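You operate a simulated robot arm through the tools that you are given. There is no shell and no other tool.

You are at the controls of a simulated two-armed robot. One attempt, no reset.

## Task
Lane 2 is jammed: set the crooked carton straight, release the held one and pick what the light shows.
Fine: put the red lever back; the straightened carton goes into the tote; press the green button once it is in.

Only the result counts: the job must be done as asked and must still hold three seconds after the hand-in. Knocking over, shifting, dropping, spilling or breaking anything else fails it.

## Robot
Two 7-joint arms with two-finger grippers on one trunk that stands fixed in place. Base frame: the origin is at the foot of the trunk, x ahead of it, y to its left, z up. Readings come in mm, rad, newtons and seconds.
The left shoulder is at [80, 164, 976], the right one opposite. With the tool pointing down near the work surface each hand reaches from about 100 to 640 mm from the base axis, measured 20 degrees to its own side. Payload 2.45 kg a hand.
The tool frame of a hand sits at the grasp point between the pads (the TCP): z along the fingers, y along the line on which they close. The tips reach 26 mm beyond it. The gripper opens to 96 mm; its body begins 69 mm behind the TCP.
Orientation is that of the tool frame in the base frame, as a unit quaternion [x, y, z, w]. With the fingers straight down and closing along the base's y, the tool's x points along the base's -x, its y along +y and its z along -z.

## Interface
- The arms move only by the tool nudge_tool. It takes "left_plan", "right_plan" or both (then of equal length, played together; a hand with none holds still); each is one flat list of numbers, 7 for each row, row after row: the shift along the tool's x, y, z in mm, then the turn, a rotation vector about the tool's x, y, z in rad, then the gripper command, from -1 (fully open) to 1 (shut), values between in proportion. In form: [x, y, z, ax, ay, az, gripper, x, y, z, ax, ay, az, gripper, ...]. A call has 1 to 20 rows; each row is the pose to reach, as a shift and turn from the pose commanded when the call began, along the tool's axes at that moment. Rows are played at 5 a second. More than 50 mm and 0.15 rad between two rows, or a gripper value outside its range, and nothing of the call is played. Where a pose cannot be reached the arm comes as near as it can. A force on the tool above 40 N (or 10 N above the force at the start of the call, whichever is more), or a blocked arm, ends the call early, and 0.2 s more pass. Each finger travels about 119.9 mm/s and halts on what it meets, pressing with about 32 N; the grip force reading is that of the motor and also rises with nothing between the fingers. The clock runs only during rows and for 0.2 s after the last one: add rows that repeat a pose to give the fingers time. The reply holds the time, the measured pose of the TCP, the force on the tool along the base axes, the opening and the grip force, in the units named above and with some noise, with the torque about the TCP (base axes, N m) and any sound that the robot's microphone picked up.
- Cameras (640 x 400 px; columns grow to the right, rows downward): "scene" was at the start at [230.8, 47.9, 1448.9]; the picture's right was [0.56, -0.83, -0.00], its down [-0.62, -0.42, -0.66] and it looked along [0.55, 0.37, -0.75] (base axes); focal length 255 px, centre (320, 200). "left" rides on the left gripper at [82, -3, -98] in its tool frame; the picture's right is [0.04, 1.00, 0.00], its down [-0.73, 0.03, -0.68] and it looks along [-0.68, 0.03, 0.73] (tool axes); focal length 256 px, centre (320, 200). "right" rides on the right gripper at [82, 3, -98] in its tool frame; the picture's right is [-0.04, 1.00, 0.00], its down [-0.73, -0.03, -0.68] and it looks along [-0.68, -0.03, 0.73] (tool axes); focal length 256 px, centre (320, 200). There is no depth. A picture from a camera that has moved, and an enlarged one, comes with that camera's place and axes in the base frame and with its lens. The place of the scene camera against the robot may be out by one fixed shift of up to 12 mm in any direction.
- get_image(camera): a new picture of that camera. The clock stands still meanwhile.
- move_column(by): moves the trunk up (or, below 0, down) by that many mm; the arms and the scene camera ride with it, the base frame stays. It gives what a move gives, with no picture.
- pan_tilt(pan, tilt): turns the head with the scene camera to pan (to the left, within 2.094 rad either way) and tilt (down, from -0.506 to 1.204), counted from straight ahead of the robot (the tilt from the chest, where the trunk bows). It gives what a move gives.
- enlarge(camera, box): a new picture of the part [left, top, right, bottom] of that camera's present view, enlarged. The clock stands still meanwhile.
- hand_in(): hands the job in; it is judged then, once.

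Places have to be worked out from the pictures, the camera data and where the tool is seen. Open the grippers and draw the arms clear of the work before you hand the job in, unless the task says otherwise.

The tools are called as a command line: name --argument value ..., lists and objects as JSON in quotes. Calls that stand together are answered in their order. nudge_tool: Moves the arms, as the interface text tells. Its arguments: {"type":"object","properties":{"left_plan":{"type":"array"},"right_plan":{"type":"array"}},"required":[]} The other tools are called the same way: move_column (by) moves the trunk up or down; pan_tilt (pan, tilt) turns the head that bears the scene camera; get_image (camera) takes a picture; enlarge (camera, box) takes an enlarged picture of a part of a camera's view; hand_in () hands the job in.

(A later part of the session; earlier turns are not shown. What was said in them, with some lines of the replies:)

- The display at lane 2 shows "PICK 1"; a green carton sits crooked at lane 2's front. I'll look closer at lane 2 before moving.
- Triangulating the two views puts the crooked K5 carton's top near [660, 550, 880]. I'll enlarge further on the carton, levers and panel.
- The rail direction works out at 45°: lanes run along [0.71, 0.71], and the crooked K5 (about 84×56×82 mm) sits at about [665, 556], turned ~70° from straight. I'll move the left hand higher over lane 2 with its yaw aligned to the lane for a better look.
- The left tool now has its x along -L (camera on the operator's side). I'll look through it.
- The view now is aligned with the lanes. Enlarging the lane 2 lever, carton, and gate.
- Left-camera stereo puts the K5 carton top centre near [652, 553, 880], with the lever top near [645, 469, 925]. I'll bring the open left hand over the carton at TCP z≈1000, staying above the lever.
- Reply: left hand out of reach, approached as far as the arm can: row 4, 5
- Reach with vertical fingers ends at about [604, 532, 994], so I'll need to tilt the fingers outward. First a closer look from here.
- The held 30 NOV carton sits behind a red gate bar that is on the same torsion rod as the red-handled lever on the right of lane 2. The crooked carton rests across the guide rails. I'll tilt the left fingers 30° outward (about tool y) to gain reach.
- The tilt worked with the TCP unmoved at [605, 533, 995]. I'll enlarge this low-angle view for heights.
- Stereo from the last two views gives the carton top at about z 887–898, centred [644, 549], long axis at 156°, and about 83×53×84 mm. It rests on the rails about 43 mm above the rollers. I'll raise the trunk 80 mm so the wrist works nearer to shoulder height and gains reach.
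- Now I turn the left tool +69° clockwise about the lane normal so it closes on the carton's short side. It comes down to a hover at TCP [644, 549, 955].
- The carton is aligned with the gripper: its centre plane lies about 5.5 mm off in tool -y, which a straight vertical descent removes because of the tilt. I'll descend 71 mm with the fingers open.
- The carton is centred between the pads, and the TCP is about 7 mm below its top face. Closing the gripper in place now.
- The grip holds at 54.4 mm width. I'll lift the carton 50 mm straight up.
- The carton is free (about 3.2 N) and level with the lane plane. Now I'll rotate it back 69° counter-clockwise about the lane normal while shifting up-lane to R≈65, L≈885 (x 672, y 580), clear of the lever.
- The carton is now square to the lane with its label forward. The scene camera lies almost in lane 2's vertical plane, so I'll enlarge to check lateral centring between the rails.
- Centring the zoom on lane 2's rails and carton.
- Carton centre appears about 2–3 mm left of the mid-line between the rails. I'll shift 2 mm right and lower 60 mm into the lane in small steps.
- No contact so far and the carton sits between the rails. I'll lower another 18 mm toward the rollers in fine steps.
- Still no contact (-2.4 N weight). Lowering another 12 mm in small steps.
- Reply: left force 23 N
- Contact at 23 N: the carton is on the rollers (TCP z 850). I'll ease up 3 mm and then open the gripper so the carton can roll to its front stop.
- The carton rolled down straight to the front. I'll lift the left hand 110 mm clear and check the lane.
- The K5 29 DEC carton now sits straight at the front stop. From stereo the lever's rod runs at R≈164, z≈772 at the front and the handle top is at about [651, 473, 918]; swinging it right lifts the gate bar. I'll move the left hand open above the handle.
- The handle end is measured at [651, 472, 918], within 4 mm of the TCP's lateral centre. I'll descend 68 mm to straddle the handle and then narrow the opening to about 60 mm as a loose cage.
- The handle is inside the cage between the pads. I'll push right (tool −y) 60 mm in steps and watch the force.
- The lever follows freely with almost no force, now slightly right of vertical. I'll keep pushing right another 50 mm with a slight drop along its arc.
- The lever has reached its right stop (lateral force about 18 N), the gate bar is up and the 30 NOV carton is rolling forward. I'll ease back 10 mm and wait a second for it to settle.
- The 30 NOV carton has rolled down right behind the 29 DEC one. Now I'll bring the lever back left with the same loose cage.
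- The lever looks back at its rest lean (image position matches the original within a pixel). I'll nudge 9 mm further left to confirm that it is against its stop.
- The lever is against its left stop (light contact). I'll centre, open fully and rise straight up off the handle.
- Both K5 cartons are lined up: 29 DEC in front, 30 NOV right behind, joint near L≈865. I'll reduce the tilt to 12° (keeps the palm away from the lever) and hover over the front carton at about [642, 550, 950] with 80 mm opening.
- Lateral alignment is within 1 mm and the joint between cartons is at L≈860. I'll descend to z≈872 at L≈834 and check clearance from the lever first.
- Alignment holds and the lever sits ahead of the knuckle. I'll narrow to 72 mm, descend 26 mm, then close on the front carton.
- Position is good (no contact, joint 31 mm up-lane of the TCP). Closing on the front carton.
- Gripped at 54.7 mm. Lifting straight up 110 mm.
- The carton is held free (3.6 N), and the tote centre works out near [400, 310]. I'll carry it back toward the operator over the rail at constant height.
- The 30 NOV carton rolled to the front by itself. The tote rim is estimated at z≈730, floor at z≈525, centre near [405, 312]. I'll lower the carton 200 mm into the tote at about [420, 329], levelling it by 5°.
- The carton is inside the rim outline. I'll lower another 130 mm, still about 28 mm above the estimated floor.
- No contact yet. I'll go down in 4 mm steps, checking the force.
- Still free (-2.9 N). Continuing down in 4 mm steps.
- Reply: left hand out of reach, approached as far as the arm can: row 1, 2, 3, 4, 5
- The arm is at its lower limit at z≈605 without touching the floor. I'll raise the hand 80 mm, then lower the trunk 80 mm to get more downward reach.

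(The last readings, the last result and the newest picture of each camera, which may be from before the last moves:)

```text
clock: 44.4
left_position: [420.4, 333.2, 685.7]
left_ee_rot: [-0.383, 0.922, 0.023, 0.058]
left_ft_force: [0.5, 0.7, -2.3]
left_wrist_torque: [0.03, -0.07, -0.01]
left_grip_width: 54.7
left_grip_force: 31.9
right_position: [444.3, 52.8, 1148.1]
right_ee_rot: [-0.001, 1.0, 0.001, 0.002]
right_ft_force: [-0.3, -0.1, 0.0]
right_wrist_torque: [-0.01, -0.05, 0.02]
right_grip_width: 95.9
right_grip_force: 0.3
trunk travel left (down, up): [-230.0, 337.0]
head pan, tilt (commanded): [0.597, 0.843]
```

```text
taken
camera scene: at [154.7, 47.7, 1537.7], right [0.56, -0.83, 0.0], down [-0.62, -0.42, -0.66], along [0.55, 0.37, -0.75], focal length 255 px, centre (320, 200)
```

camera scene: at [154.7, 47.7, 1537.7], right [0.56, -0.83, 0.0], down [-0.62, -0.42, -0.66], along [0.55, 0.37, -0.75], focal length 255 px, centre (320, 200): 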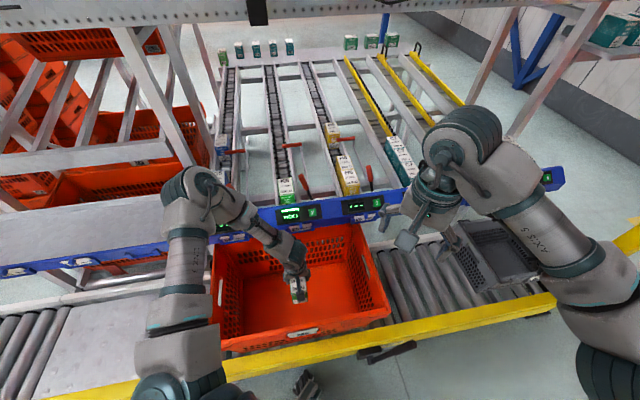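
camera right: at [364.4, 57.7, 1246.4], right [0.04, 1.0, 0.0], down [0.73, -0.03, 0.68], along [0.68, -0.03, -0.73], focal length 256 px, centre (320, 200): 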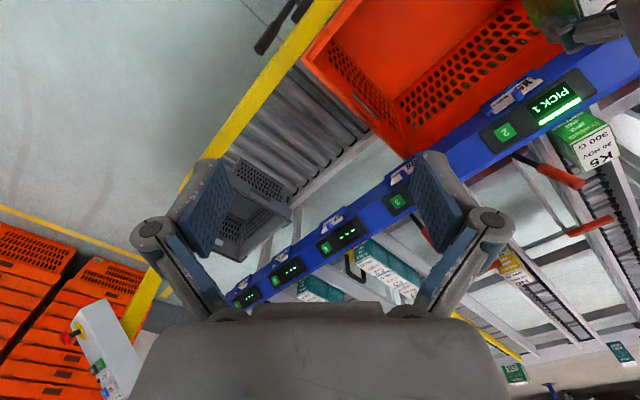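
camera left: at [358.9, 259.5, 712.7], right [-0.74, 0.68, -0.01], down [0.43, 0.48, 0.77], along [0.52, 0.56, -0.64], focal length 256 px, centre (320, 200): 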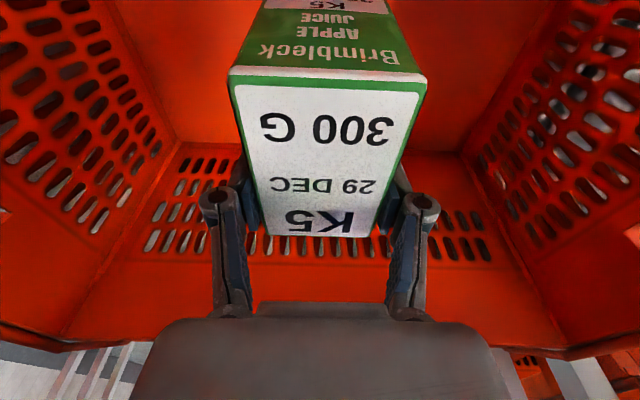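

The elbow is near z≈1180, well above the rack, so lowering is safe. Moving the trunk down 70 mm.

move_column --by -70

get_image --camera "left"

```text
clock: 45.5
left_position: [420.8, 331.6, 615.5]
left_ee_rot: [-0.383, 0.922, 0.023, 0.059]
left_ft_force: [0.1, -0.5, -2.7]
left_wrist_torque: [0.04, -0.05, 0.0]
left_grip_width: 54.4
left_grip_force: 32.3
right_position: [445.4, 52.9, 1080.1]
right_ee_rot: [-0.001, 1.0, 0.001, 0.003]
right_ft_force: [0.1, -0.4, 0.2]
right_wrist_torque: [0.03, -0.05, -0.02]
right_grip_width: 96.2
right_grip_force: 0.0
trunk travel left (down, up): [-160.0, 407.0]
head pan, tilt (commanded): [0.597, 0.843]
```

```text
taken
camera left: at [357.2, 262.1, 703.2], right [-0.73, 0.68, -0.01], down [0.43, 0.48, 0.77], along [0.52, 0.56, -0.64], focal length 256 px, centre (320, 200)
```

left: 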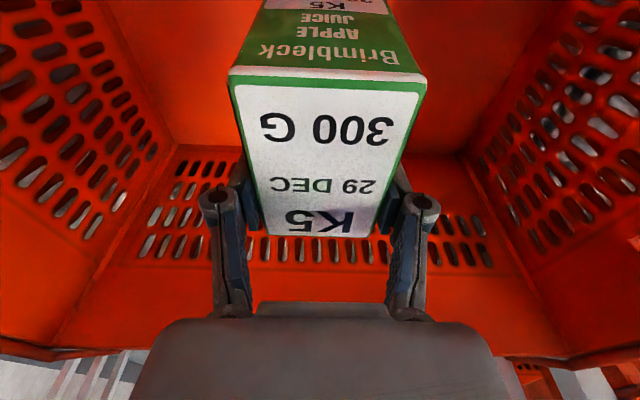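

Now at z 615 and still free. Continuing down in steps with a force check.

nudge_tool --left_plan '[1, 0, 8, 0, 0, 0, 1, 1.8, 0, 14, 0, 0, 0, 1, 2.3, 0, 18, 0, 0, 0, 1, 2.8, 0, 22, 0, 0, 0, 1, 3.3, 0, 26, 0, 0, 0, 1]'

```text
clock: 46.6
left_position: [419.3, 331.5, 588.5]
left_ee_rot: [-0.383, 0.922, 0.024, 0.058]
left_ft_force: [0.1, 0.2, -2.5]
left_wrist_torque: [0.04, 0.0, -0.05]
left_grip_width: 54.4
left_grip_force: 32.4
right_position: [445.7, 52.6, 1077.9]
right_ee_rot: [-0.001, 1.0, 0.0, 0.002]
right_ft_force: [-0.1, -0.4, 0.2]
right_wrist_torque: [-0.01, -0.03, 0.03]
right_grip_width: 95.8
right_grip_force: 0.1
trunk travel left (down, up): [-160.0, 407.0]
head pan, tilt (commanded): [0.597, 0.843]
```

Still free at z 588 (bottom ≈515). Continuing in 4 mm steps.

nudge_tool --left_plan '[0.5, 0, 4, 0, 0, 0, 1, 1, 0, 8, 0, 0, 0, 1, 1.5, 0, 12, 0, 0, 0, 1, 2, 0, 16, 0, 0, 0, 1, 2.3, 0, 18, 0, 0, 0, 1]'

enlarge --camera "scene" --box '[210, 220, 400, 350]'

```text
clock: 47.9
left_position: [421.3, 331.4, 571.5]
left_ee_rot: [-0.383, 0.922, 0.023, 0.058]
left_ft_force: [-0.1, 1.1, -2.8]
left_wrist_torque: [0.04, -0.02, 0.0]
left_grip_width: 54.6
left_grip_force: 31.6
right_position: [444.5, 52.4, 1078.0]
right_ee_rot: [-0.001, 1.0, 0.001, 0.0]
right_ft_force: [0.3, 0.3, -0.7]
right_wrist_torque: [0.0, 0.0, 0.01]
right_grip_width: 96.0
right_grip_force: 0.0
trunk travel left (down, up): [-160.0, 407.0]
head pan, tilt (commanded): [0.597, 0.843]
```

```text
3.08 times, centred on (305, 285) of scene
camera zoom: at [221.0, 47.7, 1460.4], right [0.56, -0.83, 0.0], down [-0.62, -0.42, -0.66], along [0.55, 0.37, -0.75], focal length 784 px, centre (366, -62)
```

zoom: 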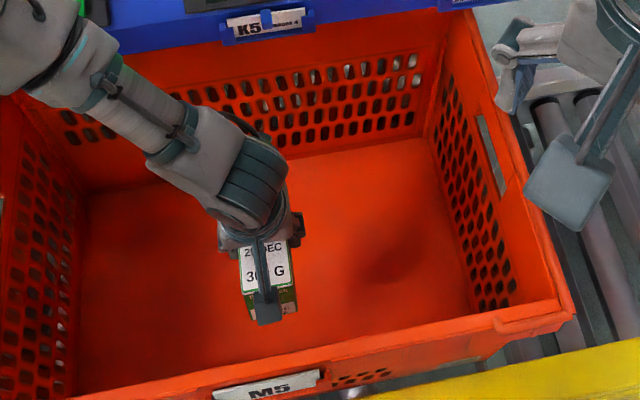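

Still free at z 571 (bottom ≈498). Another 18 mm in steps.

nudge_tool --left_plan '[0.5, 0, 4, 0, 0, 0, 1, 1, 0, 8, 0, 0, 0, 1, 1.5, 0, 12, 0, 0, 0, 1, 2, 0, 16, 0, 0, 0, 1, 2.3, 0, 18, 0, 0, 0, 1]'

get_image --camera "left"

```text
clock: 49.0
left_position: [420.1, 332.6, 552.6]
left_ee_rot: [-0.382, 0.922, 0.022, 0.058]
left_ft_force: [-0.1, -0.2, -2.6]
left_wrist_torque: [0.04, -0.04, -0.01]
left_grip_width: 54.5
left_grip_force: 32.1
right_position: [446.2, 52.8, 1077.9]
right_ee_rot: [-0.001, 1.0, 0.002, 0.001]
right_ft_force: [0.1, -0.4, 1.0]
right_wrist_torque: [0.01, 0.0, -0.02]
right_grip_width: 96.0
right_grip_force: 0.0
trunk travel left (down, up): [-160.0, 407.0]
head pan, tilt (commanded): [0.597, 0.843]
```

```text
taken
camera left: at [357.6, 262.8, 639.5], right [-0.74, 0.68, -0.01], down [0.43, 0.48, 0.77], along [0.52, 0.56, -0.64], focal length 256 px, centre (320, 200)
```

left: 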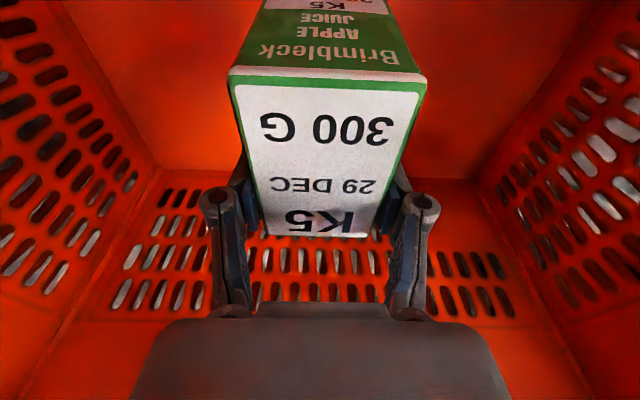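

No contact yet; re-solving with the new views, the tote rim is nearer z≈655 and the floor near 430. I'll raise the hand 70 mm and drop the trunk a further 70 mm to keep enough downward reach.

nudge_tool --left_plan '[-4.3, 0, -35, 0, 0, 0, 1, -8.7, 0, -69.5, 0, 0, 0, 1, -8.7, 0, -69.5, 0, 0, 0, 1]'

move_column --by -70

get_image --camera "scene"

```text
clock: 49.9
left_position: [420.5, 331.2, 622.7]
left_ee_rot: [-0.381, 0.922, 0.023, 0.058]
left_ft_force: [-0.9, -0.5, -2.9]
left_wrist_torque: [0.05, -0.02, 0.0]
left_grip_width: 54.6
left_grip_force: 32.5
right_position: [446.8, 51.7, 1078.1]
right_ee_rot: [0.0, 1.0, 0.001, 0.0]
right_ft_force: [-0.1, -0.4, 0.0]
right_wrist_torque: [-0.03, 0.05, 0.02]
right_grip_width: 95.8
right_grip_force: 0.2
trunk travel left (down, up): [-160.0, 407.0]
head pan, tilt (commanded): [0.597, 0.843]
```

```text
clock: 50.9
left_position: [420.1, 330.7, 553.3]
left_ee_rot: [-0.382, 0.922, 0.023, 0.06]
left_ft_force: [-0.9, 0.3, -1.2]
left_wrist_torque: [0.03, -0.05, -0.03]
left_grip_width: 54.5
left_grip_force: 32.2
right_position: [443.7, 51.8, 1010.5]
right_ee_rot: [0.0, 1.0, 0.0, 0.002]
right_ft_force: [0.1, -0.3, -0.3]
right_wrist_torque: [-0.02, -0.05, -0.02]
right_grip_width: 96.1
right_grip_force: 0.1
trunk travel left (down, up): [-90.0, 477.0]
head pan, tilt (commanded): [0.597, 0.843]
```

```text
taken
camera scene: at [300.4, 47.7, 1375.2], right [0.56, -0.83, 0.0], down [-0.62, -0.42, -0.66], along [0.55, 0.37, -0.75], focal length 255 px, centre (320, 200)
```

scene: 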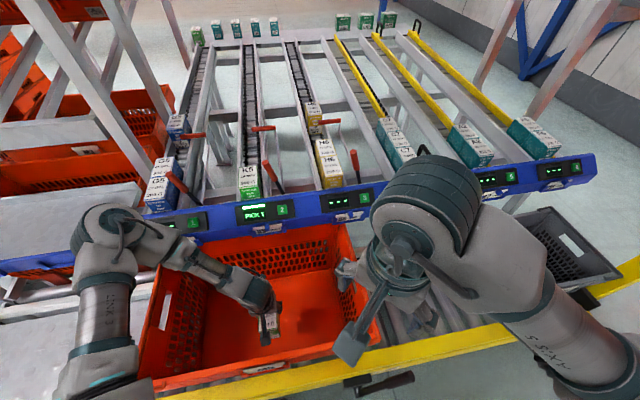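

Continuing the descent from z 553 with force checks.

nudge_tool --left_plan '[0.6, 0, 5, 0, 0, 0, 1, 1.2, 0, 10, 0, 0, 0, 1, 1.9, 0, 15, 0, 0, 0, 1, 2.5, 0, 20, 0, 0, 0, 1, 2.5, 0, 20, 0, 0, 0, 1]'

```text
clock: 52.1
left_position: [420.3, 331.8, 530.8]
left_ee_rot: [-0.383, 0.922, 0.023, 0.058]
left_ft_force: [0.0, 0.4, -2.6]
left_wrist_torque: [0.02, -0.03, 0.03]
left_grip_width: 54.5
left_grip_force: 31.6
right_position: [445.4, 53.1, 1008.2]
right_ee_rot: [-0.001, 1.0, 0.001, 0.001]
right_ft_force: [0.3, -0.4, -0.6]
right_wrist_torque: [0.02, -0.01, 0.02]
right_grip_width: 96.1
right_grip_force: 0.1
trunk travel left (down, up): [-90.0, 477.0]
head pan, tilt (commanded): [0.597, 0.843]
```

Free at z 531 (bottom ≈457). Continuing in 4 mm rows.

nudge_tool --left_plan '[0.5, 0, 4, 0, 0, 0, 1, 1, 0, 8, 0, 0, 0, 1, 1.5, 0, 12, 0, 0, 0, 1, 2, 0, 16, 0, 0, 0, 1, 2, 0, 16, 0, 0, 0, 1]'

enlarge --camera "scene" --box '[190, 240, 360, 370]'

```text
clock: 53.3
left_position: [420.6, 330.8, 515.9]
left_ee_rot: [-0.383, 0.922, 0.023, 0.058]
left_ft_force: [0.6, -0.2, -3.0]
left_wrist_torque: [0.09, -0.08, -0.03]
left_grip_width: 54.7
left_grip_force: 31.9
right_position: [445.4, 53.0, 1008.8]
right_ee_rot: [-0.001, 1.0, 0.0, 0.001]
right_ft_force: [0.3, -1.4, 0.1]
right_wrist_torque: [-0.02, 0.02, -0.04]
right_grip_width: 96.0
right_grip_force: 0.1
trunk travel left (down, up): [-90.0, 477.0]
head pan, tilt (commanded): [0.597, 0.843]
```

```text
3.08 times, centred on (275, 305) of scene
camera zoom: at [301.8, 47.6, 1374.5], right [0.56, -0.83, 0.0], down [-0.62, -0.42, -0.66], along [0.55, 0.37, -0.75], focal length 784 px, centre (458, -123)
```

zoom: 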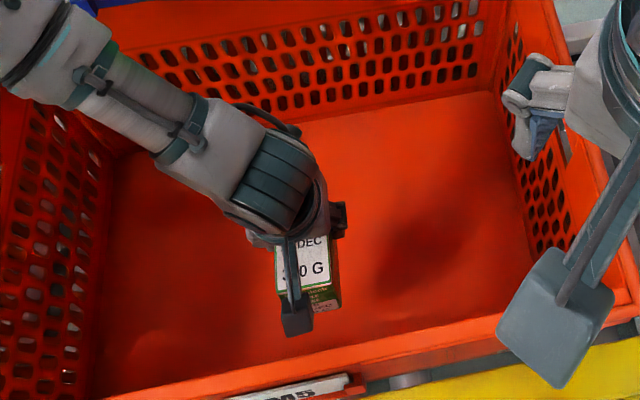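

Still free at z 516 (bottom ≈442). Continuing.

nudge_tool --left_plan '[0.5, 0, 4, 0, 0, 0, 1, 1, 0, 8, 0, 0, 0, 1, 1.5, 0, 12, 0, 0, 0, 1, 2, 0, 16, 0, 0, 0, 1, 2, 0, 16, 0, 0, 0, 1]'

```text
clock: 54.5
left_position: [420.9, 332.2, 500.4]
left_ee_rot: [-0.382, 0.922, 0.023, 0.059]
left_ft_force: [0.1, -0.1, -2.9]
left_wrist_torque: [0.07, -0.06, 0.01]
left_grip_width: 54.4
left_grip_force: 31.9
right_position: [445.5, 51.6, 1008.2]
right_ee_rot: [-0.002, 1.0, 0.001, 0.0]
right_ft_force: [0.8, -0.4, 0.2]
right_wrist_torque: [0.03, 0.0, -0.02]
right_grip_width: 96.2
right_grip_force: 0.1
trunk travel left (down, up): [-90.0, 477.0]
head pan, tilt (commanded): [0.597, 0.843]
```

get_image --camera "left"

get_image --camera "scene"

```text
taken
camera left: at [357.3, 262.4, 587.2], right [-0.74, 0.68, -0.01], down [0.43, 0.48, 0.77], along [0.52, 0.56, -0.64], focal length 256 px, centre (320, 200)
```

left: 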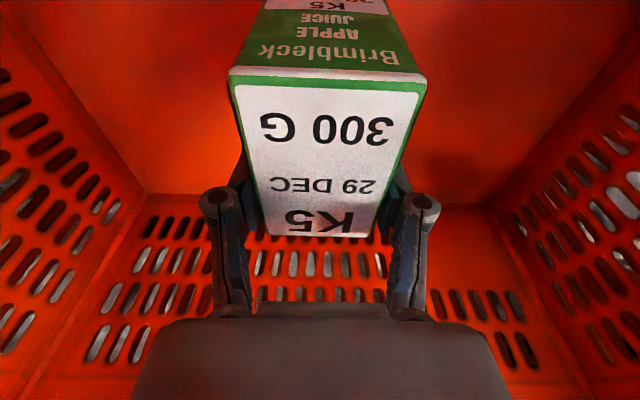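

```text
taken
camera scene: at [301.8, 47.5, 1374.5], right [0.56, -0.83, 0.0], down [-0.62, -0.42, -0.66], along [0.55, 0.37, -0.75], focal length 255 px, centre (320, 200)
```

scene: 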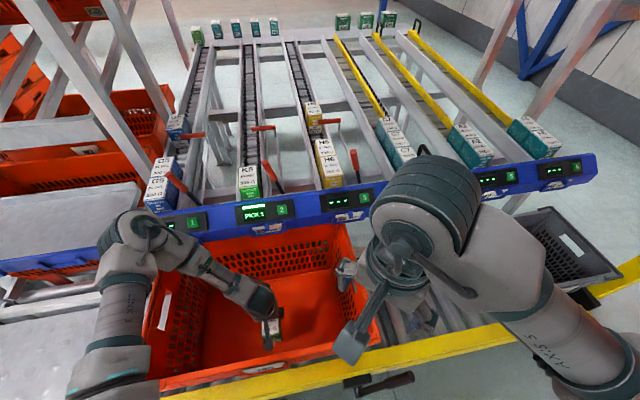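

Floor/wall lines over three heights now give a deep tote (600×400×320): floor near z≈320. I need more downward reach, so raise the hand 85 mm and lower the trunk 85 mm.

nudge_tool --left_plan '[-5.3, 0, -42, 0, 0, 0, 1, -10.6, 0, -84.3, 0, 0, 0, 1, -10.6, 0, -84.3, 0, 0, 0, 1]'

move_column --by -85

get_image --camera "scene"

get_image --camera "right"

```text
clock: 55.3
left_position: [420.1, 330.7, 584.4]
left_ee_rot: [-0.382, 0.922, 0.023, 0.057]
left_ft_force: [0.5, 0.2, -2.0]
left_wrist_torque: [0.04, -0.05, 0.02]
left_grip_width: 54.2
left_grip_force: 31.6
right_position: [446.5, 53.0, 1006.0]
right_ee_rot: [0.0, 1.0, 0.0, 0.0]
right_ft_force: [0.0, 0.0, 1.3]
right_wrist_torque: [0.0, 0.04, 0.01]
right_grip_width: 95.8
right_grip_force: 0.0
trunk travel left (down, up): [-90.0, 477.0]
head pan, tilt (commanded): [0.597, 0.843]
```

```text
clock: 56.5
left_position: [419.1, 330.4, 501.1]
left_ee_rot: [-0.383, 0.922, 0.023, 0.059]
left_ft_force: [0.3, 0.0, -2.4]
left_wrist_torque: [0.03, -0.04, -0.02]
left_grip_width: 54.3
left_grip_force: 32.1
right_position: [443.8, 51.9, 924.5]
right_ee_rot: [-0.001, 1.0, 0.001, 0.003]
right_ft_force: [0.3, 0.5, 0.4]
right_wrist_torque: [0.0, -0.05, -0.02]
right_grip_width: 96.1
right_grip_force: 0.1
trunk travel left (down, up): [-5.0, 562.0]
head pan, tilt (commanded): [0.597, 0.843]
```

```text
taken
camera scene: at [410.0, 47.5, 1255.4], right [0.56, -0.83, 0.0], down [-0.62, -0.42, -0.66], along [0.55, 0.37, -0.75], focal length 255 px, centre (320, 200)
```

scene: 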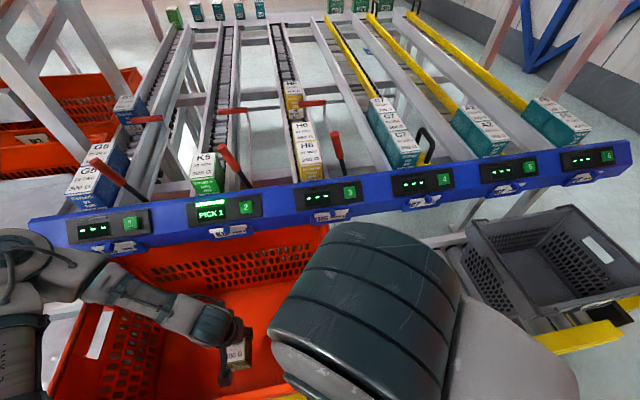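

```text
taken
camera right: at [361.9, 57.0, 1023.0], right [0.04, 1.0, 0.0], down [0.73, -0.03, 0.68], along [0.68, -0.03, -0.73], focal length 256 px, centre (320, 200)
```

right: 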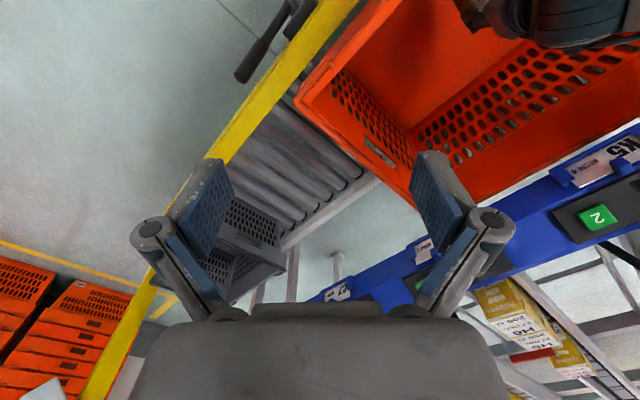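

Trunk is low now with the left TCP at z 501. Descending again: 60 mm at moderate pace.

nudge_tool --left_plan '[1.5, 0, 12, 0, 0, 0, 1, 3, 0, 24, 0, 0, 0, 1, 4.5, 0, 36, 0, 0, 0, 1, 6, 0, 48, 0, 0, 0, 1, 7, 0, 56, 0, 0, 0, 1]'

get_image --camera "left"

get_image --camera "scene"

```text
clock: 57.7
left_position: [421.0, 332.4, 444.0]
left_ee_rot: [-0.383, 0.922, 0.023, 0.059]
left_ft_force: [-0.4, 0.8, -2.0]
left_wrist_torque: [0.06, -0.07, -0.01]
left_grip_width: 54.5
left_grip_force: 31.7
right_position: [445.4, 52.8, 923.2]
right_ee_rot: [-0.001, 1.0, 0.001, 0.001]
right_ft_force: [0.8, 0.3, 0.3]
right_wrist_torque: [-0.03, -0.01, -0.01]
right_grip_width: 96.0
right_grip_force: 0.0
trunk travel left (down, up): [-5.0, 562.0]
head pan, tilt (commanded): [0.597, 0.843]
```

```text
taken
camera left: at [357.6, 262.5, 531.1], right [-0.74, 0.68, -0.01], down [0.43, 0.48, 0.77], along [0.52, 0.56, -0.64], focal length 256 px, centre (320, 200)
```

left: 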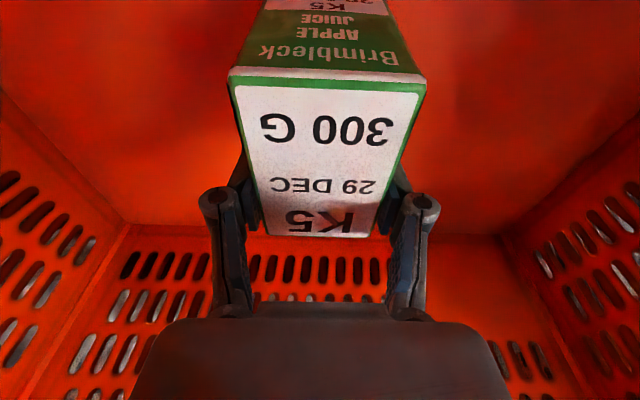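

```text
taken
camera scene: at [411.6, 47.5, 1254.4], right [0.56, -0.83, 0.0], down [-0.62, -0.42, -0.66], along [0.54, 0.37, -0.75], focal length 255 px, centre (320, 200)
```

scene: 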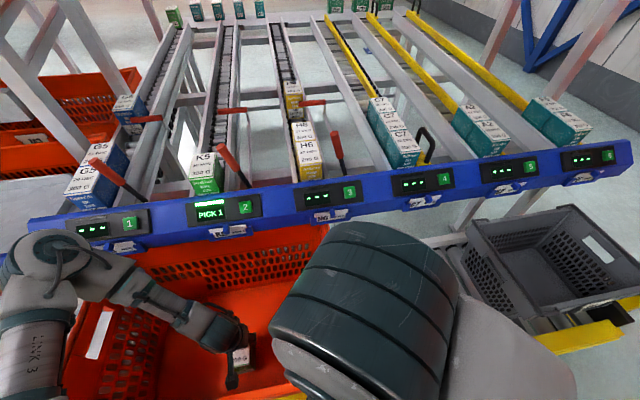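

Floor line now suggests floor z≈340; the carton bottom is about 370. Small 4 mm steps from here.

nudge_tool --left_plan '[0.5, 0, 4, 0, 0, 0, 1, 1, 0, 8, 0, 0, 0, 1, 1.5, 0, 12, 0, 0, 0, 1, 2, 0, 16, 0, 0, 0, 1, 2, 0, 16, 0, 0, 0, 1]'

```text
clock: 58.9
left_position: [419.3, 330.7, 425.9]
left_ee_rot: [-0.383, 0.922, 0.023, 0.058]
left_ft_force: [0.5, 0.7, -2.1]
left_wrist_torque: [0.08, -0.05, 0.0]
left_grip_width: 54.5
left_grip_force: 32.1
right_position: [445.5, 51.9, 923.4]
right_ee_rot: [-0.001, 1.0, 0.0, 0.0]
right_ft_force: [0.3, -0.1, -0.1]
right_wrist_torque: [0.0, 0.0, -0.01]
right_grip_width: 96.3
right_grip_force: 0.0
trunk travel left (down, up): [-5.0, 562.0]
head pan, tilt (commanded): [0.597, 0.843]
```

Free at z 426. Continuing in 4 mm rows.

nudge_tool --left_plan '[0.5, 0, 4, 0, 0, 0, 1, 1, 0, 8, 0, 0, 0, 1, 1.4, 0, 11, 0, 0, 0, 1, 1.8, 0, 14, 0, 0, 0, 1, 1.8, 0, 14, 0, 0, 0, 1]'

get_image --camera "left"

```text
clock: 60.1
left_position: [419.6, 331.2, 414.2]
left_ee_rot: [-0.383, 0.922, 0.024, 0.058]
left_ft_force: [-0.1, -0.4, -2.2]
left_wrist_torque: [0.03, -0.03, 0.01]
left_grip_width: 54.4
left_grip_force: 31.8
right_position: [445.2, 51.5, 923.2]
right_ee_rot: [-0.001, 1.0, 0.001, 0.001]
right_ft_force: [0.2, 0.7, -0.8]
right_wrist_torque: [0.01, -0.04, 0.01]
right_grip_width: 96.2
right_grip_force: 0.0
trunk travel left (down, up): [-5.0, 562.0]
head pan, tilt (commanded): [0.597, 0.843]
```

```text
taken
camera left: at [357.4, 261.8, 500.0], right [-0.74, 0.68, -0.01], down [0.43, 0.48, 0.77], along [0.52, 0.56, -0.64], focal length 256 px, centre (320, 200)
```

left: 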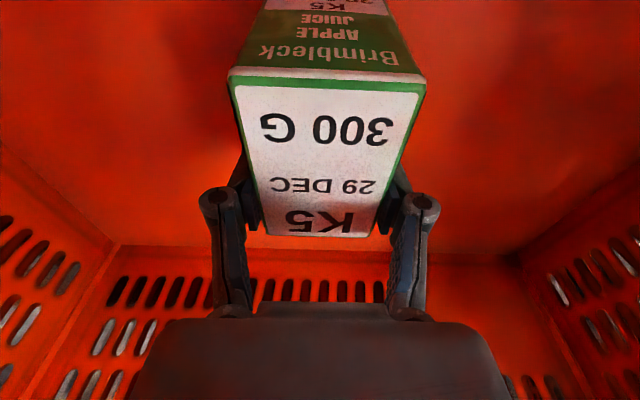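

Nearly there (bottom ≈340, floor ≈330). Stepping 3 mm at a time.

nudge_tool --left_plan '[0.4, 0, 3, 0, 0, 0, 1, 0.8, 0, 6, 0, 0, 0, 1, 1.1, 0, 9, 0, 0, 0, 1, 1.5, 0, 12, 0, 0, 0, 1]'

```text
clock: 61.1
left_position: [421.1, 329.9, 401.0]
left_ee_rot: [-0.383, 0.922, 0.023, 0.059]
left_ft_force: [0.5, -1.0, 21.6]
left_wrist_torque: [0.02, -0.08, 0.06]
left_grip_width: 54.9
left_grip_force: 32.4
right_position: [444.0, 51.5, 923.2]
right_ee_rot: [0.0, 1.0, 0.001, 0.002]
right_ft_force: [0.9, 0.6, -0.1]
right_wrist_torque: [0.02, 0.0, 0.01]
right_grip_width: 95.9
right_grip_force: 0.1
trunk travel left (down, up): [-5.0, 562.0]
head pan, tilt (commanded): [0.597, 0.843]
```

Floor contact (21.6 N). Easing up 2.5 mm and opening to release the carton.

nudge_tool --left_plan '[-0.2, 0, -1.5, 0, 0, 0, 1, -0.3, 0, -2.5, 0, 0, 0, 1, -0.3, 0, -2.5, 0, 0, 0, 0, -0.3, 0, -2.5, 0, 0, 0, -0.6, -0.3, 0, -2.5, 0, 0, 0, -1, -0.3, 0, -2.5, 0, 0, 0, -1]'

get_image --camera "left"

```text
clock: 62.5
left_position: [420.1, 330.6, 402.8]
left_ee_rot: [-0.382, 0.922, 0.022, 0.059]
left_ft_force: [0.8, -0.1, 0.1]
left_wrist_torque: [-0.01, -0.01, -0.02]
left_grip_width: 96.3
left_grip_force: 0.0
right_position: [445.7, 52.3, 923.0]
right_ee_rot: [-0.001, 1.0, 0.001, 0.001]
right_ft_force: [0.9, -0.1, -0.1]
right_wrist_torque: [-0.02, 0.01, 0.0]
right_grip_width: 95.9
right_grip_force: 0.0
trunk travel left (down, up): [-5.0, 562.0]
head pan, tilt (commanded): [0.597, 0.843]
```

```text
taken
camera left: at [356.8, 262.2, 490.4], right [-0.74, 0.68, -0.01], down [0.43, 0.48, 0.77], along [0.52, 0.56, -0.64], focal length 256 px, centre (320, 200)
```

left: 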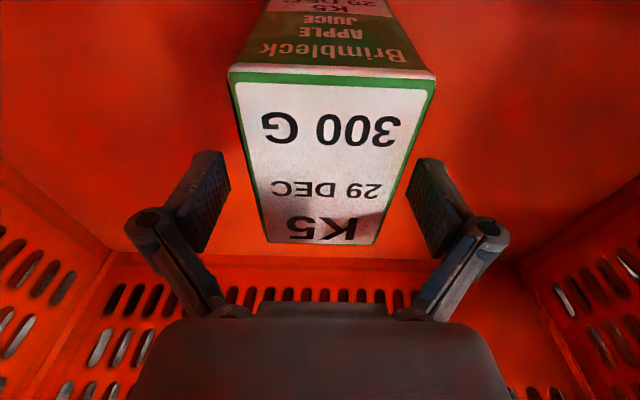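

The carton stands upright on the tote floor and is released. Rising straight up out of the tote.

nudge_tool --left_plan '[-2.5, 0, -20, 0, 0, 0, -1, -6.3, 0, -50, 0, 0, 0, -1, -11.3, 0, -90, 0, 0, 0, -1, -16.3, 0, -130, 0, 0, 0, -1, -21.3, 0, -170, 0, 0, 0, -1, -26.3, 0, -210, 0, 0, 0, -1, -31.3, 0, -250, 0, 0, 0, -1, -36.3, 0, -290, 0, 0, 0, -1, -41.3, 0, -330, 0, 0, 0, -1, -46.3, 0, -370, 0, 0, 0, -1]'

get_image --camera "left"

get_image --camera "scene"

```text
clock: 64.7
left_position: [417.7, 330.0, 777.1]
left_ee_rot: [-0.382, 0.922, 0.023, 0.059]
left_ft_force: [-0.4, 0.0, 0.5]
left_wrist_torque: [-0.03, 0.0, 0.0]
left_grip_width: 95.9
left_grip_force: 0.0
right_position: [444.9, 51.0, 923.3]
right_ee_rot: [-0.001, 1.0, 0.001, 0.002]
right_ft_force: [0.1, -0.3, -0.3]
right_wrist_torque: [0.07, 0.0, 0.01]
right_grip_width: 96.0
right_grip_force: 0.1
trunk travel left (down, up): [-5.0, 562.0]
head pan, tilt (commanded): [0.597, 0.843]
```

```text
taken
camera left: at [355.9, 261.2, 864.8], right [-0.74, 0.68, -0.01], down [0.43, 0.48, 0.77], along [0.52, 0.56, -0.64], focal length 256 px, centre (320, 200)
```

left: 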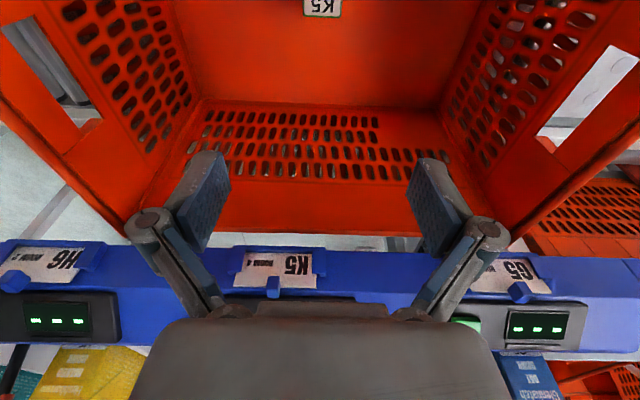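

```text
taken
camera scene: at [409.9, 46.2, 1255.1], right [0.56, -0.83, 0.0], down [-0.62, -0.42, -0.66], along [0.55, 0.37, -0.75], focal length 255 px, centre (320, 200)
```

scene: 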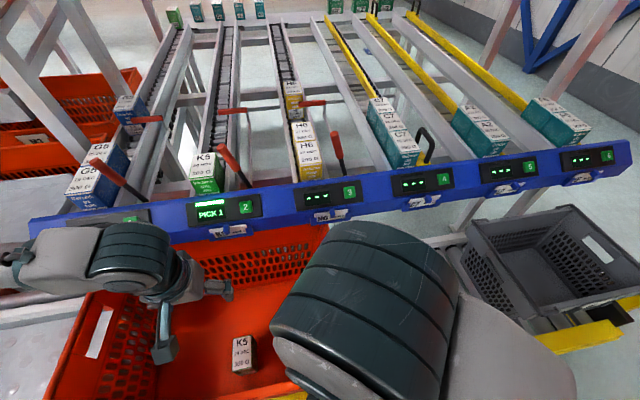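

The 29 DEC carton stands in the tote, and 30 NOV is at lane 2's front. I'll raise the trunk back to its starting height before going for the green button.

move_column --by 145

get_image --camera "left"

get_image --camera "scene"

```text
clock: 66.5
left_position: [420.8, 332.7, 919.9]
left_ee_rot: [-0.382, 0.922, 0.024, 0.057]
left_ft_force: [-0.3, -0.1, 0.6]
left_wrist_torque: [0.02, -0.01, 0.01]
left_grip_width: 96.2
left_grip_force: 0.1
right_position: [447.6, 53.6, 1065.9]
right_ee_rot: [0.0, 1.0, 0.001, 0.001]
right_ft_force: [0.5, -0.3, -0.8]
right_wrist_torque: [0.01, 0.02, 0.01]
right_grip_width: 95.9
right_grip_force: 0.1
trunk travel left (down, up): [-150.0, 417.0]
head pan, tilt (commanded): [0.597, 0.843]
```

```text
taken
camera left: at [357.6, 262.3, 1007.7], right [-0.73, 0.68, -0.01], down [0.43, 0.48, 0.76], along [0.52, 0.56, -0.64], focal length 256 px, centre (320, 200)
```

left: 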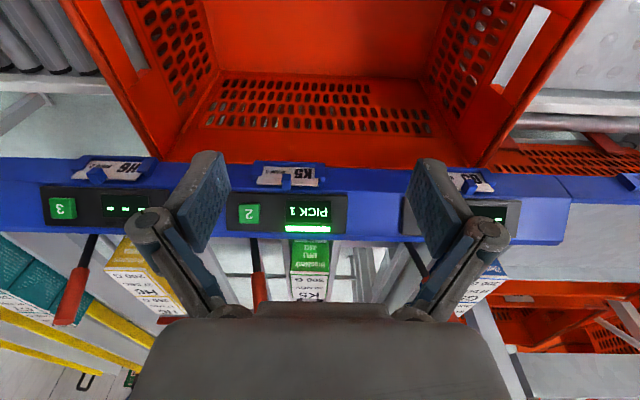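

```text
taken
camera scene: at [231.7, 47.4, 1448.6], right [0.56, -0.83, 0.0], down [-0.62, -0.42, -0.66], along [0.55, 0.37, -0.75], focal length 255 px, centre (320, 200)
```

scene: 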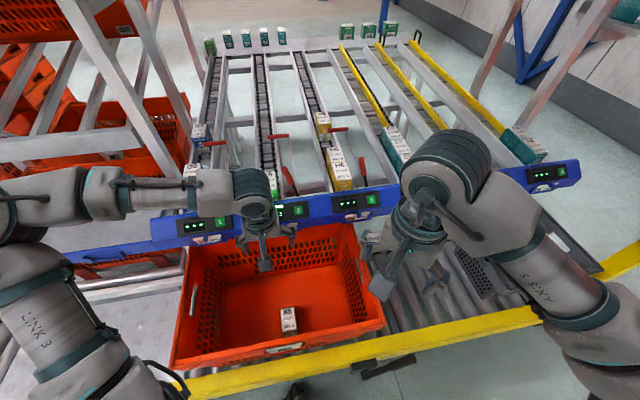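

Enlarging the lane 2 panel and button to fix the button's place and the panel's tilt.

enlarge --camera "left" --box '[215, 155, 365, 255]'

enlarge --camera "scene" --box '[240, 180, 330, 230]'

enlarge --camera "scene" --box '[250, 285, 330, 345]'

```text
4.00 times, centred on (290, 205) of left
camera zoom: at [357.6, 262.3, 1007.7], right [-0.73, 0.68, -0.01], down [0.43, 0.48, 0.76], along [0.52, 0.56, -0.64], focal length 1024 px, centre (440, 180)
```

zoom: 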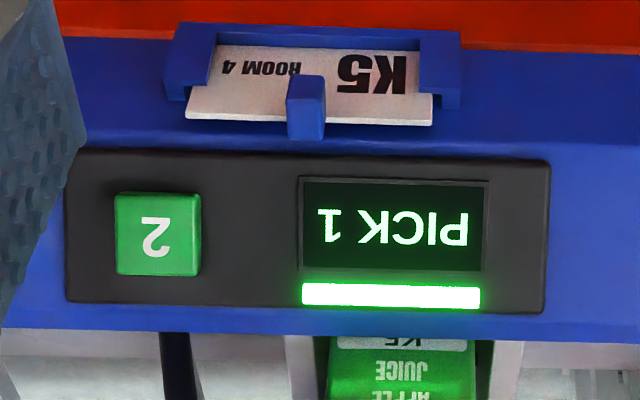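

```text
7.11 times, centred on (285, 205) of scene
camera zoom: at [231.7, 47.4, 1448.6], right [0.56, -0.83, 0.0], down [-0.62, -0.42, -0.66], along [0.55, 0.37, -0.75], focal length 1812 px, centre (569, 164)
```

zoom: 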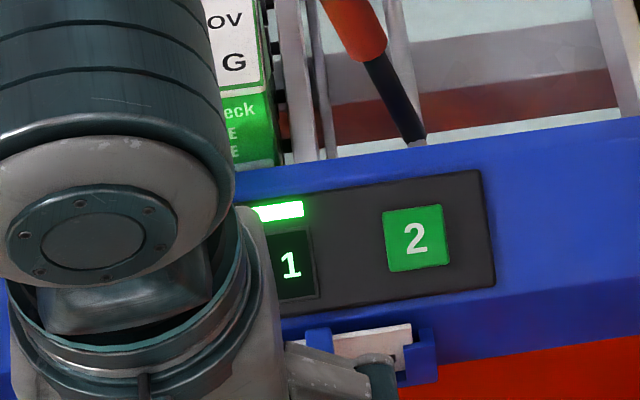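

```text
6.67 times, centred on (290, 315) of scene
camera zoom: at [231.7, 47.4, 1448.6], right [0.56, -0.83, 0.0], down [-0.62, -0.42, -0.66], along [0.55, 0.37, -0.75], focal length 1698 px, centre (520, -567)
```

zoom: 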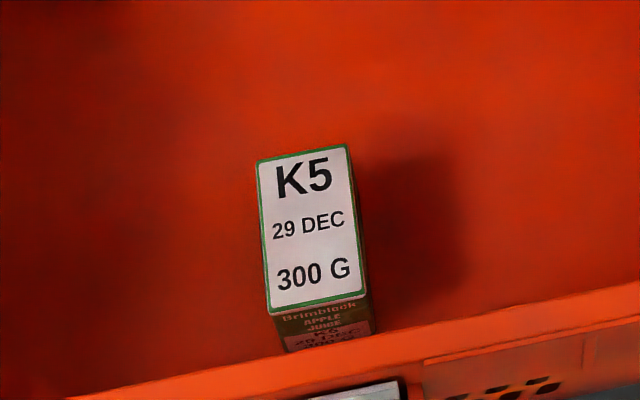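

The button face is fixed by stereo at [618, 403, 798]; the panel face slopes 37°, so I'll press along that normal. I'll close the left gripper, tilt it to 37° and stop about 30 mm short of the button.

nudge_tool --left_plan '[-24, -15, 15.9, 0, -0.088, 0, 0, -48, -30, 31.8, 0, -0.176, 0, 1, -72.4, -45, 47.6, 0, -0.264, 0, 1, -96.5, -60, 63.5, 0, -0.352, 0, 1, -120.7, -75, 79.4, 0, -0.44, 0, 1, -144.8, -90, 95.3, 0, -0.527, 0, 1, -144.8, -90, 95.3, 0, -0.527, 0, 1]'

get_image --camera "left"

enlarge --camera "scene" --box '[240, 150, 360, 240]'

```text
clock: 68.0
left_position: [592.3, 377.2, 845.2]
left_ee_rot: [-0.363, 0.874, 0.122, 0.297]
left_ft_force: [-0.2, 0.0, 1.0]
left_wrist_torque: [-0.01, 0.0, -0.03]
left_grip_width: 0.0
left_grip_force: 28.7
right_position: [444.9, 52.4, 1068.1]
right_ee_rot: [0.0, 1.0, 0.0, 0.002]
right_ft_force: [0.1, -0.3, -0.3]
right_wrist_torque: [0.01, 0.03, -0.02]
right_grip_width: 96.0
right_grip_force: 0.0
trunk travel left (down, up): [-150.0, 417.0]
head pan, tilt (commanded): [0.597, 0.843]
```

```text
taken
camera left: at [508.5, 285.6, 873.8], right [-0.73, 0.68, -0.03], down [0.1, 0.14, 0.99], along [0.68, 0.72, -0.17], focal length 256 px, centre (320, 200)
```

left: 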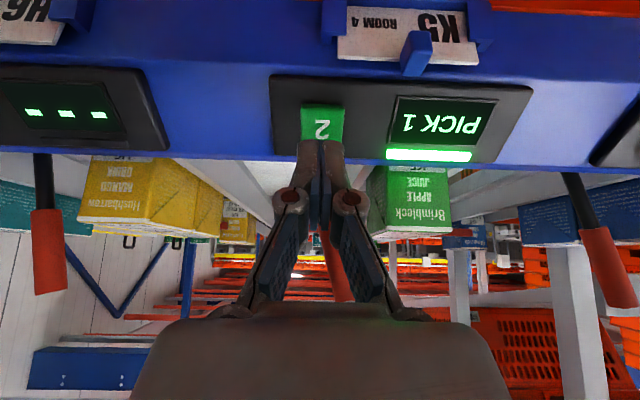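

```text
4.44 times, centred on (300, 195) of scene
camera zoom: at [230.9, 47.0, 1449.1], right [0.56, -0.83, 0.0], down [-0.62, -0.42, -0.66], along [0.55, 0.37, -0.75], focal length 1132 px, centre (409, 222)
```

zoom: 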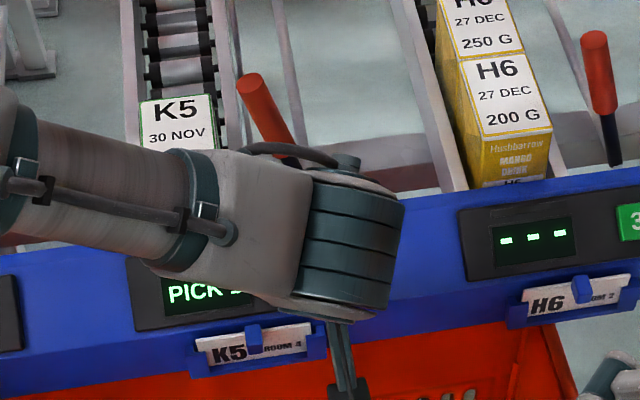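

The "2" lies on the tool axis, about 33 mm beyond the fingertips. I'll advance along the tool z and press in small increments.

nudge_tool --left_plan '[0, 0, 12, 0, 0, 0, 1, 0, 0, 22, 0, 0, 0, 1, 0, 0, 28, 0, 0, 0, 1, 0, 0, 31, 0, 0, 0, 1, 0, 0, 33, 0, 0, 0, 1]'

get_image --camera "left"

```text
clock: 69.2
left_position: [608.3, 392.7, 818.6]
left_ee_rot: [-0.363, 0.874, 0.123, 0.297]
left_ft_force: [-1.4, -0.7, 2.7]
left_wrist_torque: [0.06, -0.02, 0.01]
left_grip_width: 5.9
left_grip_force: 28.2
right_position: [445.5, 52.4, 1068.4]
right_ee_rot: [0.0, 1.0, 0.001, 0.001]
right_ft_force: [-0.1, 0.1, 0.5]
right_wrist_torque: [0.01, 0.0, -0.01]
right_grip_width: 96.0
right_grip_force: 0.1
trunk travel left (down, up): [-150.0, 417.0]
head pan, tilt (commanded): [0.597, 0.843]
heard: click
```

```text
taken
camera left: at [523.3, 300.5, 847.0], right [-0.73, 0.68, -0.03], down [0.1, 0.14, 0.99], along [0.68, 0.72, -0.17], focal length 256 px, centre (320, 200)
```

left: 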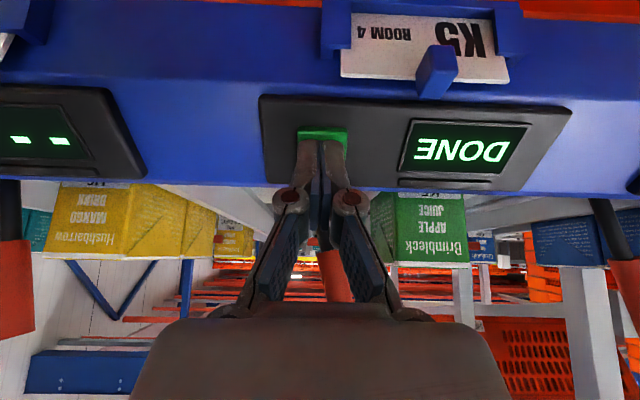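

The button clicked and the display reads "DONE". Retracting straight back along the tool axis.

nudge_tool --left_plan '[0, 0, -10, 0, 0, 0, 1, 0, 0, -35, 0, 0, 0, 1, 0, 0, -70, 0, 0, 0, 1, 0, 0, -110, 0, 0, 0, 1]'

get_image --camera "left"

get_image --camera "scene"

```text
clock: 70.2
left_position: [559.5, 344.8, 907.1]
left_ee_rot: [-0.362, 0.875, 0.122, 0.297]
left_ft_force: [-0.3, 0.3, 0.8]
left_wrist_torque: [-0.03, 0.0, 0.01]
left_grip_width: 0.0
left_grip_force: 28.1
right_position: [445.5, 51.4, 1068.7]
right_ee_rot: [-0.001, 1.0, 0.001, 0.001]
right_ft_force: [0.2, -1.0, 0.5]
right_wrist_torque: [0.0, -0.03, 0.0]
right_grip_width: 95.9
right_grip_force: 0.0
trunk travel left (down, up): [-150.0, 417.0]
head pan, tilt (commanded): [0.597, 0.843]
```

```text
taken
camera left: at [474.6, 253.8, 935.7], right [-0.73, 0.68, -0.03], down [0.1, 0.14, 0.99], along [0.68, 0.72, -0.17], focal length 256 px, centre (320, 200)
```

left: 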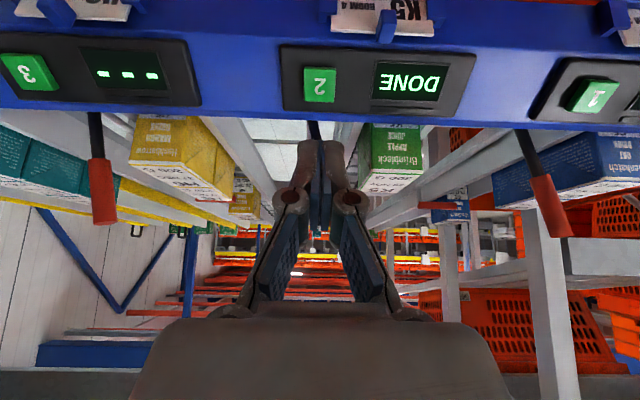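

```text
taken
camera scene: at [229.7, 45.7, 1449.3], right [0.56, -0.83, 0.0], down [-0.62, -0.42, -0.66], along [0.55, 0.37, -0.75], focal length 255 px, centre (320, 200)
```

scene: 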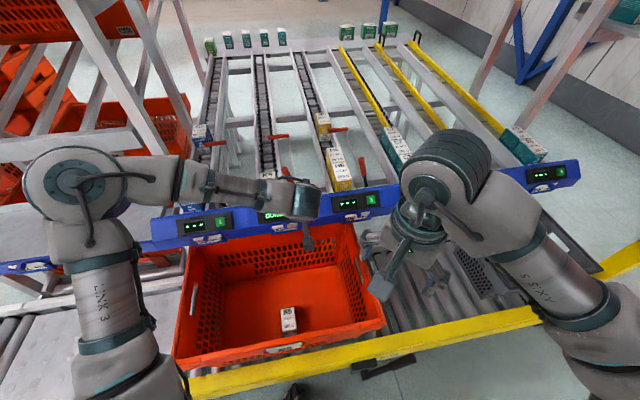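

Now I'll lift the left hand up and back, clear of the work, and open the gripper.

nudge_tool --left_plan '[-11.6, 7, -38.4, 0, 0, 0, 1, -23.2, 14, -76.8, 0, 0, 0, 0, -34.8, 21, -115.2, 0, 0, 0, -1, -46.4, 28, -153.6, 0, 0.1, 0, -1, -46.4, 28, -170, 0, 0.2, 0, -1, -46.4, 28, -190, 0, 0.3, 0, -1]'

get_image --camera "left"

get_image --camera "scene"

```text
clock: 71.7
left_position: [483.9, 309.4, 1085.4]
left_ee_rot: [-0.376, 0.91, 0.065, 0.161]
left_ft_force: [-0.2, 0.1, 0.6]
left_wrist_torque: [-0.02, -0.02, -0.01]
left_grip_width: 96.3
left_grip_force: 0.0
right_position: [445.2, 52.8, 1068.5]
right_ee_rot: [-0.002, 1.0, 0.001, 0.001]
right_ft_force: [0.0, -0.2, 0.5]
right_wrist_torque: [0.01, 0.0, 0.01]
right_grip_width: 95.7
right_grip_force: 0.0
trunk travel left (down, up): [-150.0, 417.0]
head pan, tilt (commanded): [0.597, 0.843]
```

```text
taken
camera left: at [409.2, 227.7, 1150.2], right [-0.73, 0.68, -0.02], down [0.3, 0.34, 0.89], along [0.61, 0.65, -0.46], focal length 256 px, centre (320, 200)
```

left: 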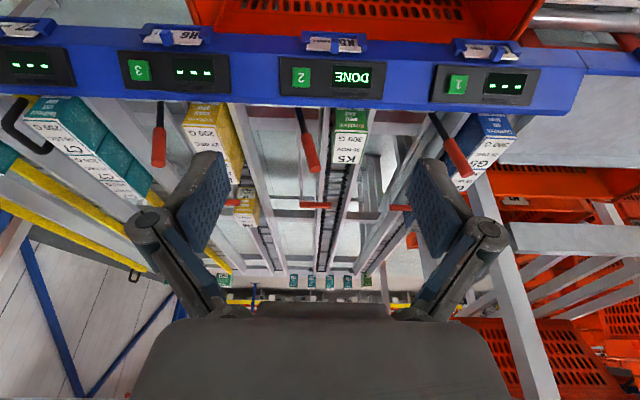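

```text
taken
camera scene: at [230.4, 46.8, 1449.1], right [0.56, -0.83, 0.0], down [-0.62, -0.42, -0.66], along [0.55, 0.37, -0.75], focal length 255 px, centre (320, 200)
```

scene: 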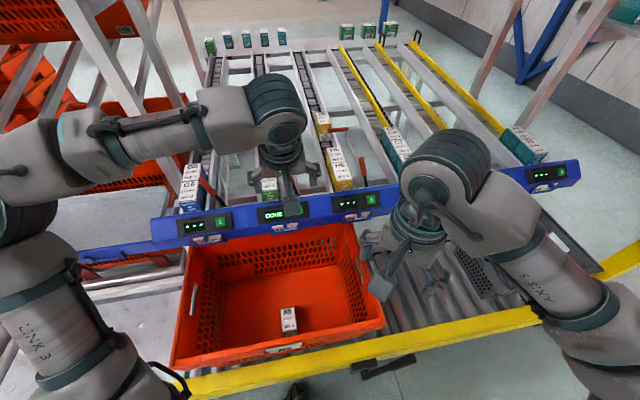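

Display shows DONE, the lever is at rest and the gate bar is across the lane. I'll draw the left hand back a bit more and then check the details.

nudge_tool --left_plan '[25, 0, -20, 0, 0, 0, -1, 50, 0, -40, 0, 0, 0, -1, 75, 0, -60, 0, 0, 0, -1, 100, 0, -80, 0, 0, 0, -1]'

enlarge --camera "scene" --box '[180, 80, 380, 240]'

enlarge --camera "left" --box '[200, 0, 460, 220]'

enlarge --camera "scene" --box '[160, 220, 400, 370]'

```text
clock: 72.7
left_position: [398.2, 220.8, 1126.0]
left_ee_rot: [-0.377, 0.91, 0.066, 0.162]
left_ft_force: [-0.4, -0.2, 0.5]
left_wrist_torque: [-0.02, -0.02, 0.04]
left_grip_width: 95.9
left_grip_force: 0.0
right_position: [443.9, 51.5, 1068.5]
right_ee_rot: [0.0, 1.0, 0.001, 0.002]
right_ft_force: [-1.4, -0.4, 0.5]
right_wrist_torque: [-0.04, -0.01, 0.0]
right_grip_width: 96.1
right_grip_force: 0.0
trunk travel left (down, up): [-150.0, 417.0]
head pan, tilt (commanded): [0.597, 0.843]
```

```text
2.50 times, centred on (280, 160) of scene
camera zoom: at [229.5, 45.5, 1449.3], right [0.56, -0.83, 0.0], down [-0.62, -0.42, -0.66], along [0.55, 0.37, -0.75], focal length 637 px, centre (420, 300)
```

zoom: 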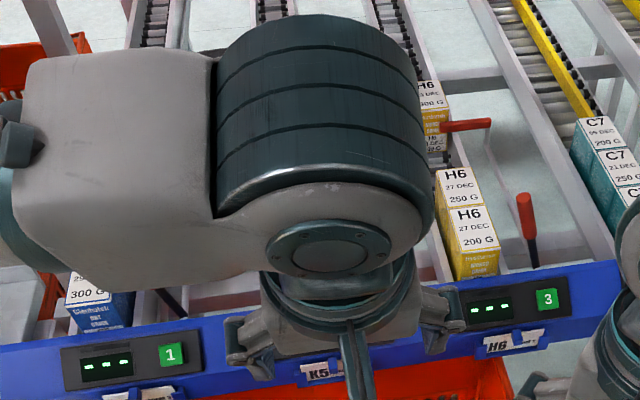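

```text
1.82 times, centred on (330, 110) of left
camera zoom: at [323.3, 139.9, 1189.9], right [-0.73, 0.68, -0.01], down [0.3, 0.34, 0.89], along [0.61, 0.65, -0.45], focal length 465 px, centre (302, 364)
```

zoom: 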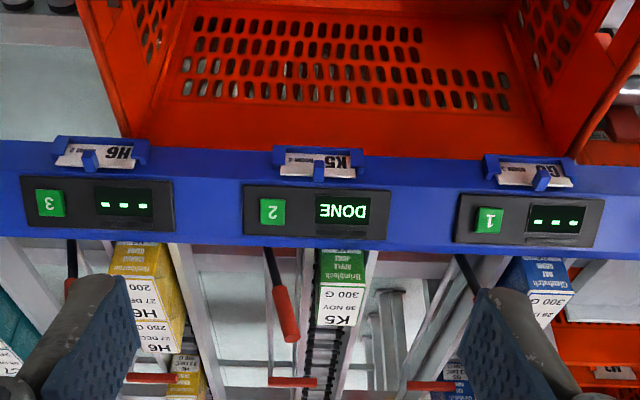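

```text
2.67 times, centred on (280, 295) of scene
camera zoom: at [229.5, 45.5, 1449.3], right [0.56, -0.83, 0.0], down [-0.62, -0.42, -0.66], along [0.55, 0.37, -0.75], focal length 679 px, centre (427, -53)
```

zoom: 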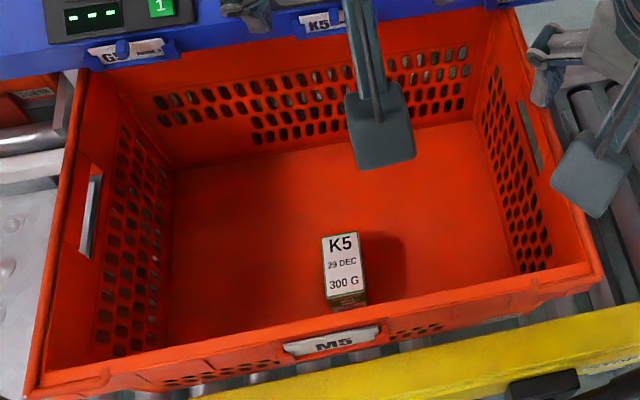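

All checks agree: "DONE" on lane 2, 29 DEC upright in the tote, 30 NOV at the lane front, the lever and gate back at rest, and both hands open and clear. Handing in.

hand_in

```text
The job is handed in.
```

I cleared lane 2 and handed the job in. The hand-in reply only confirmed receipt, so I don't have the verdict.

- **Crooked carton:** I turned the 29 DEC K5 carton straight in the lane, and it rolled to the front stop.
- **Held carton:** I swung the red lever right to lift the gate. The 30 NOV carton rolled down behind the first one, and I pushed the lever back to its left stop. That carton now sits at the front of the lane.
- **Pick:** The light showed PICK 1. The straightened 29 DEC carton is standing upright on the tote floor.
- **Button:** I pressed the green button for lane 2 once the carton was in. It clicked and the display changed to DONE.

Both grippers were open and clear of the work at hand-in. In the last pictures nothing else appeared to have moved.
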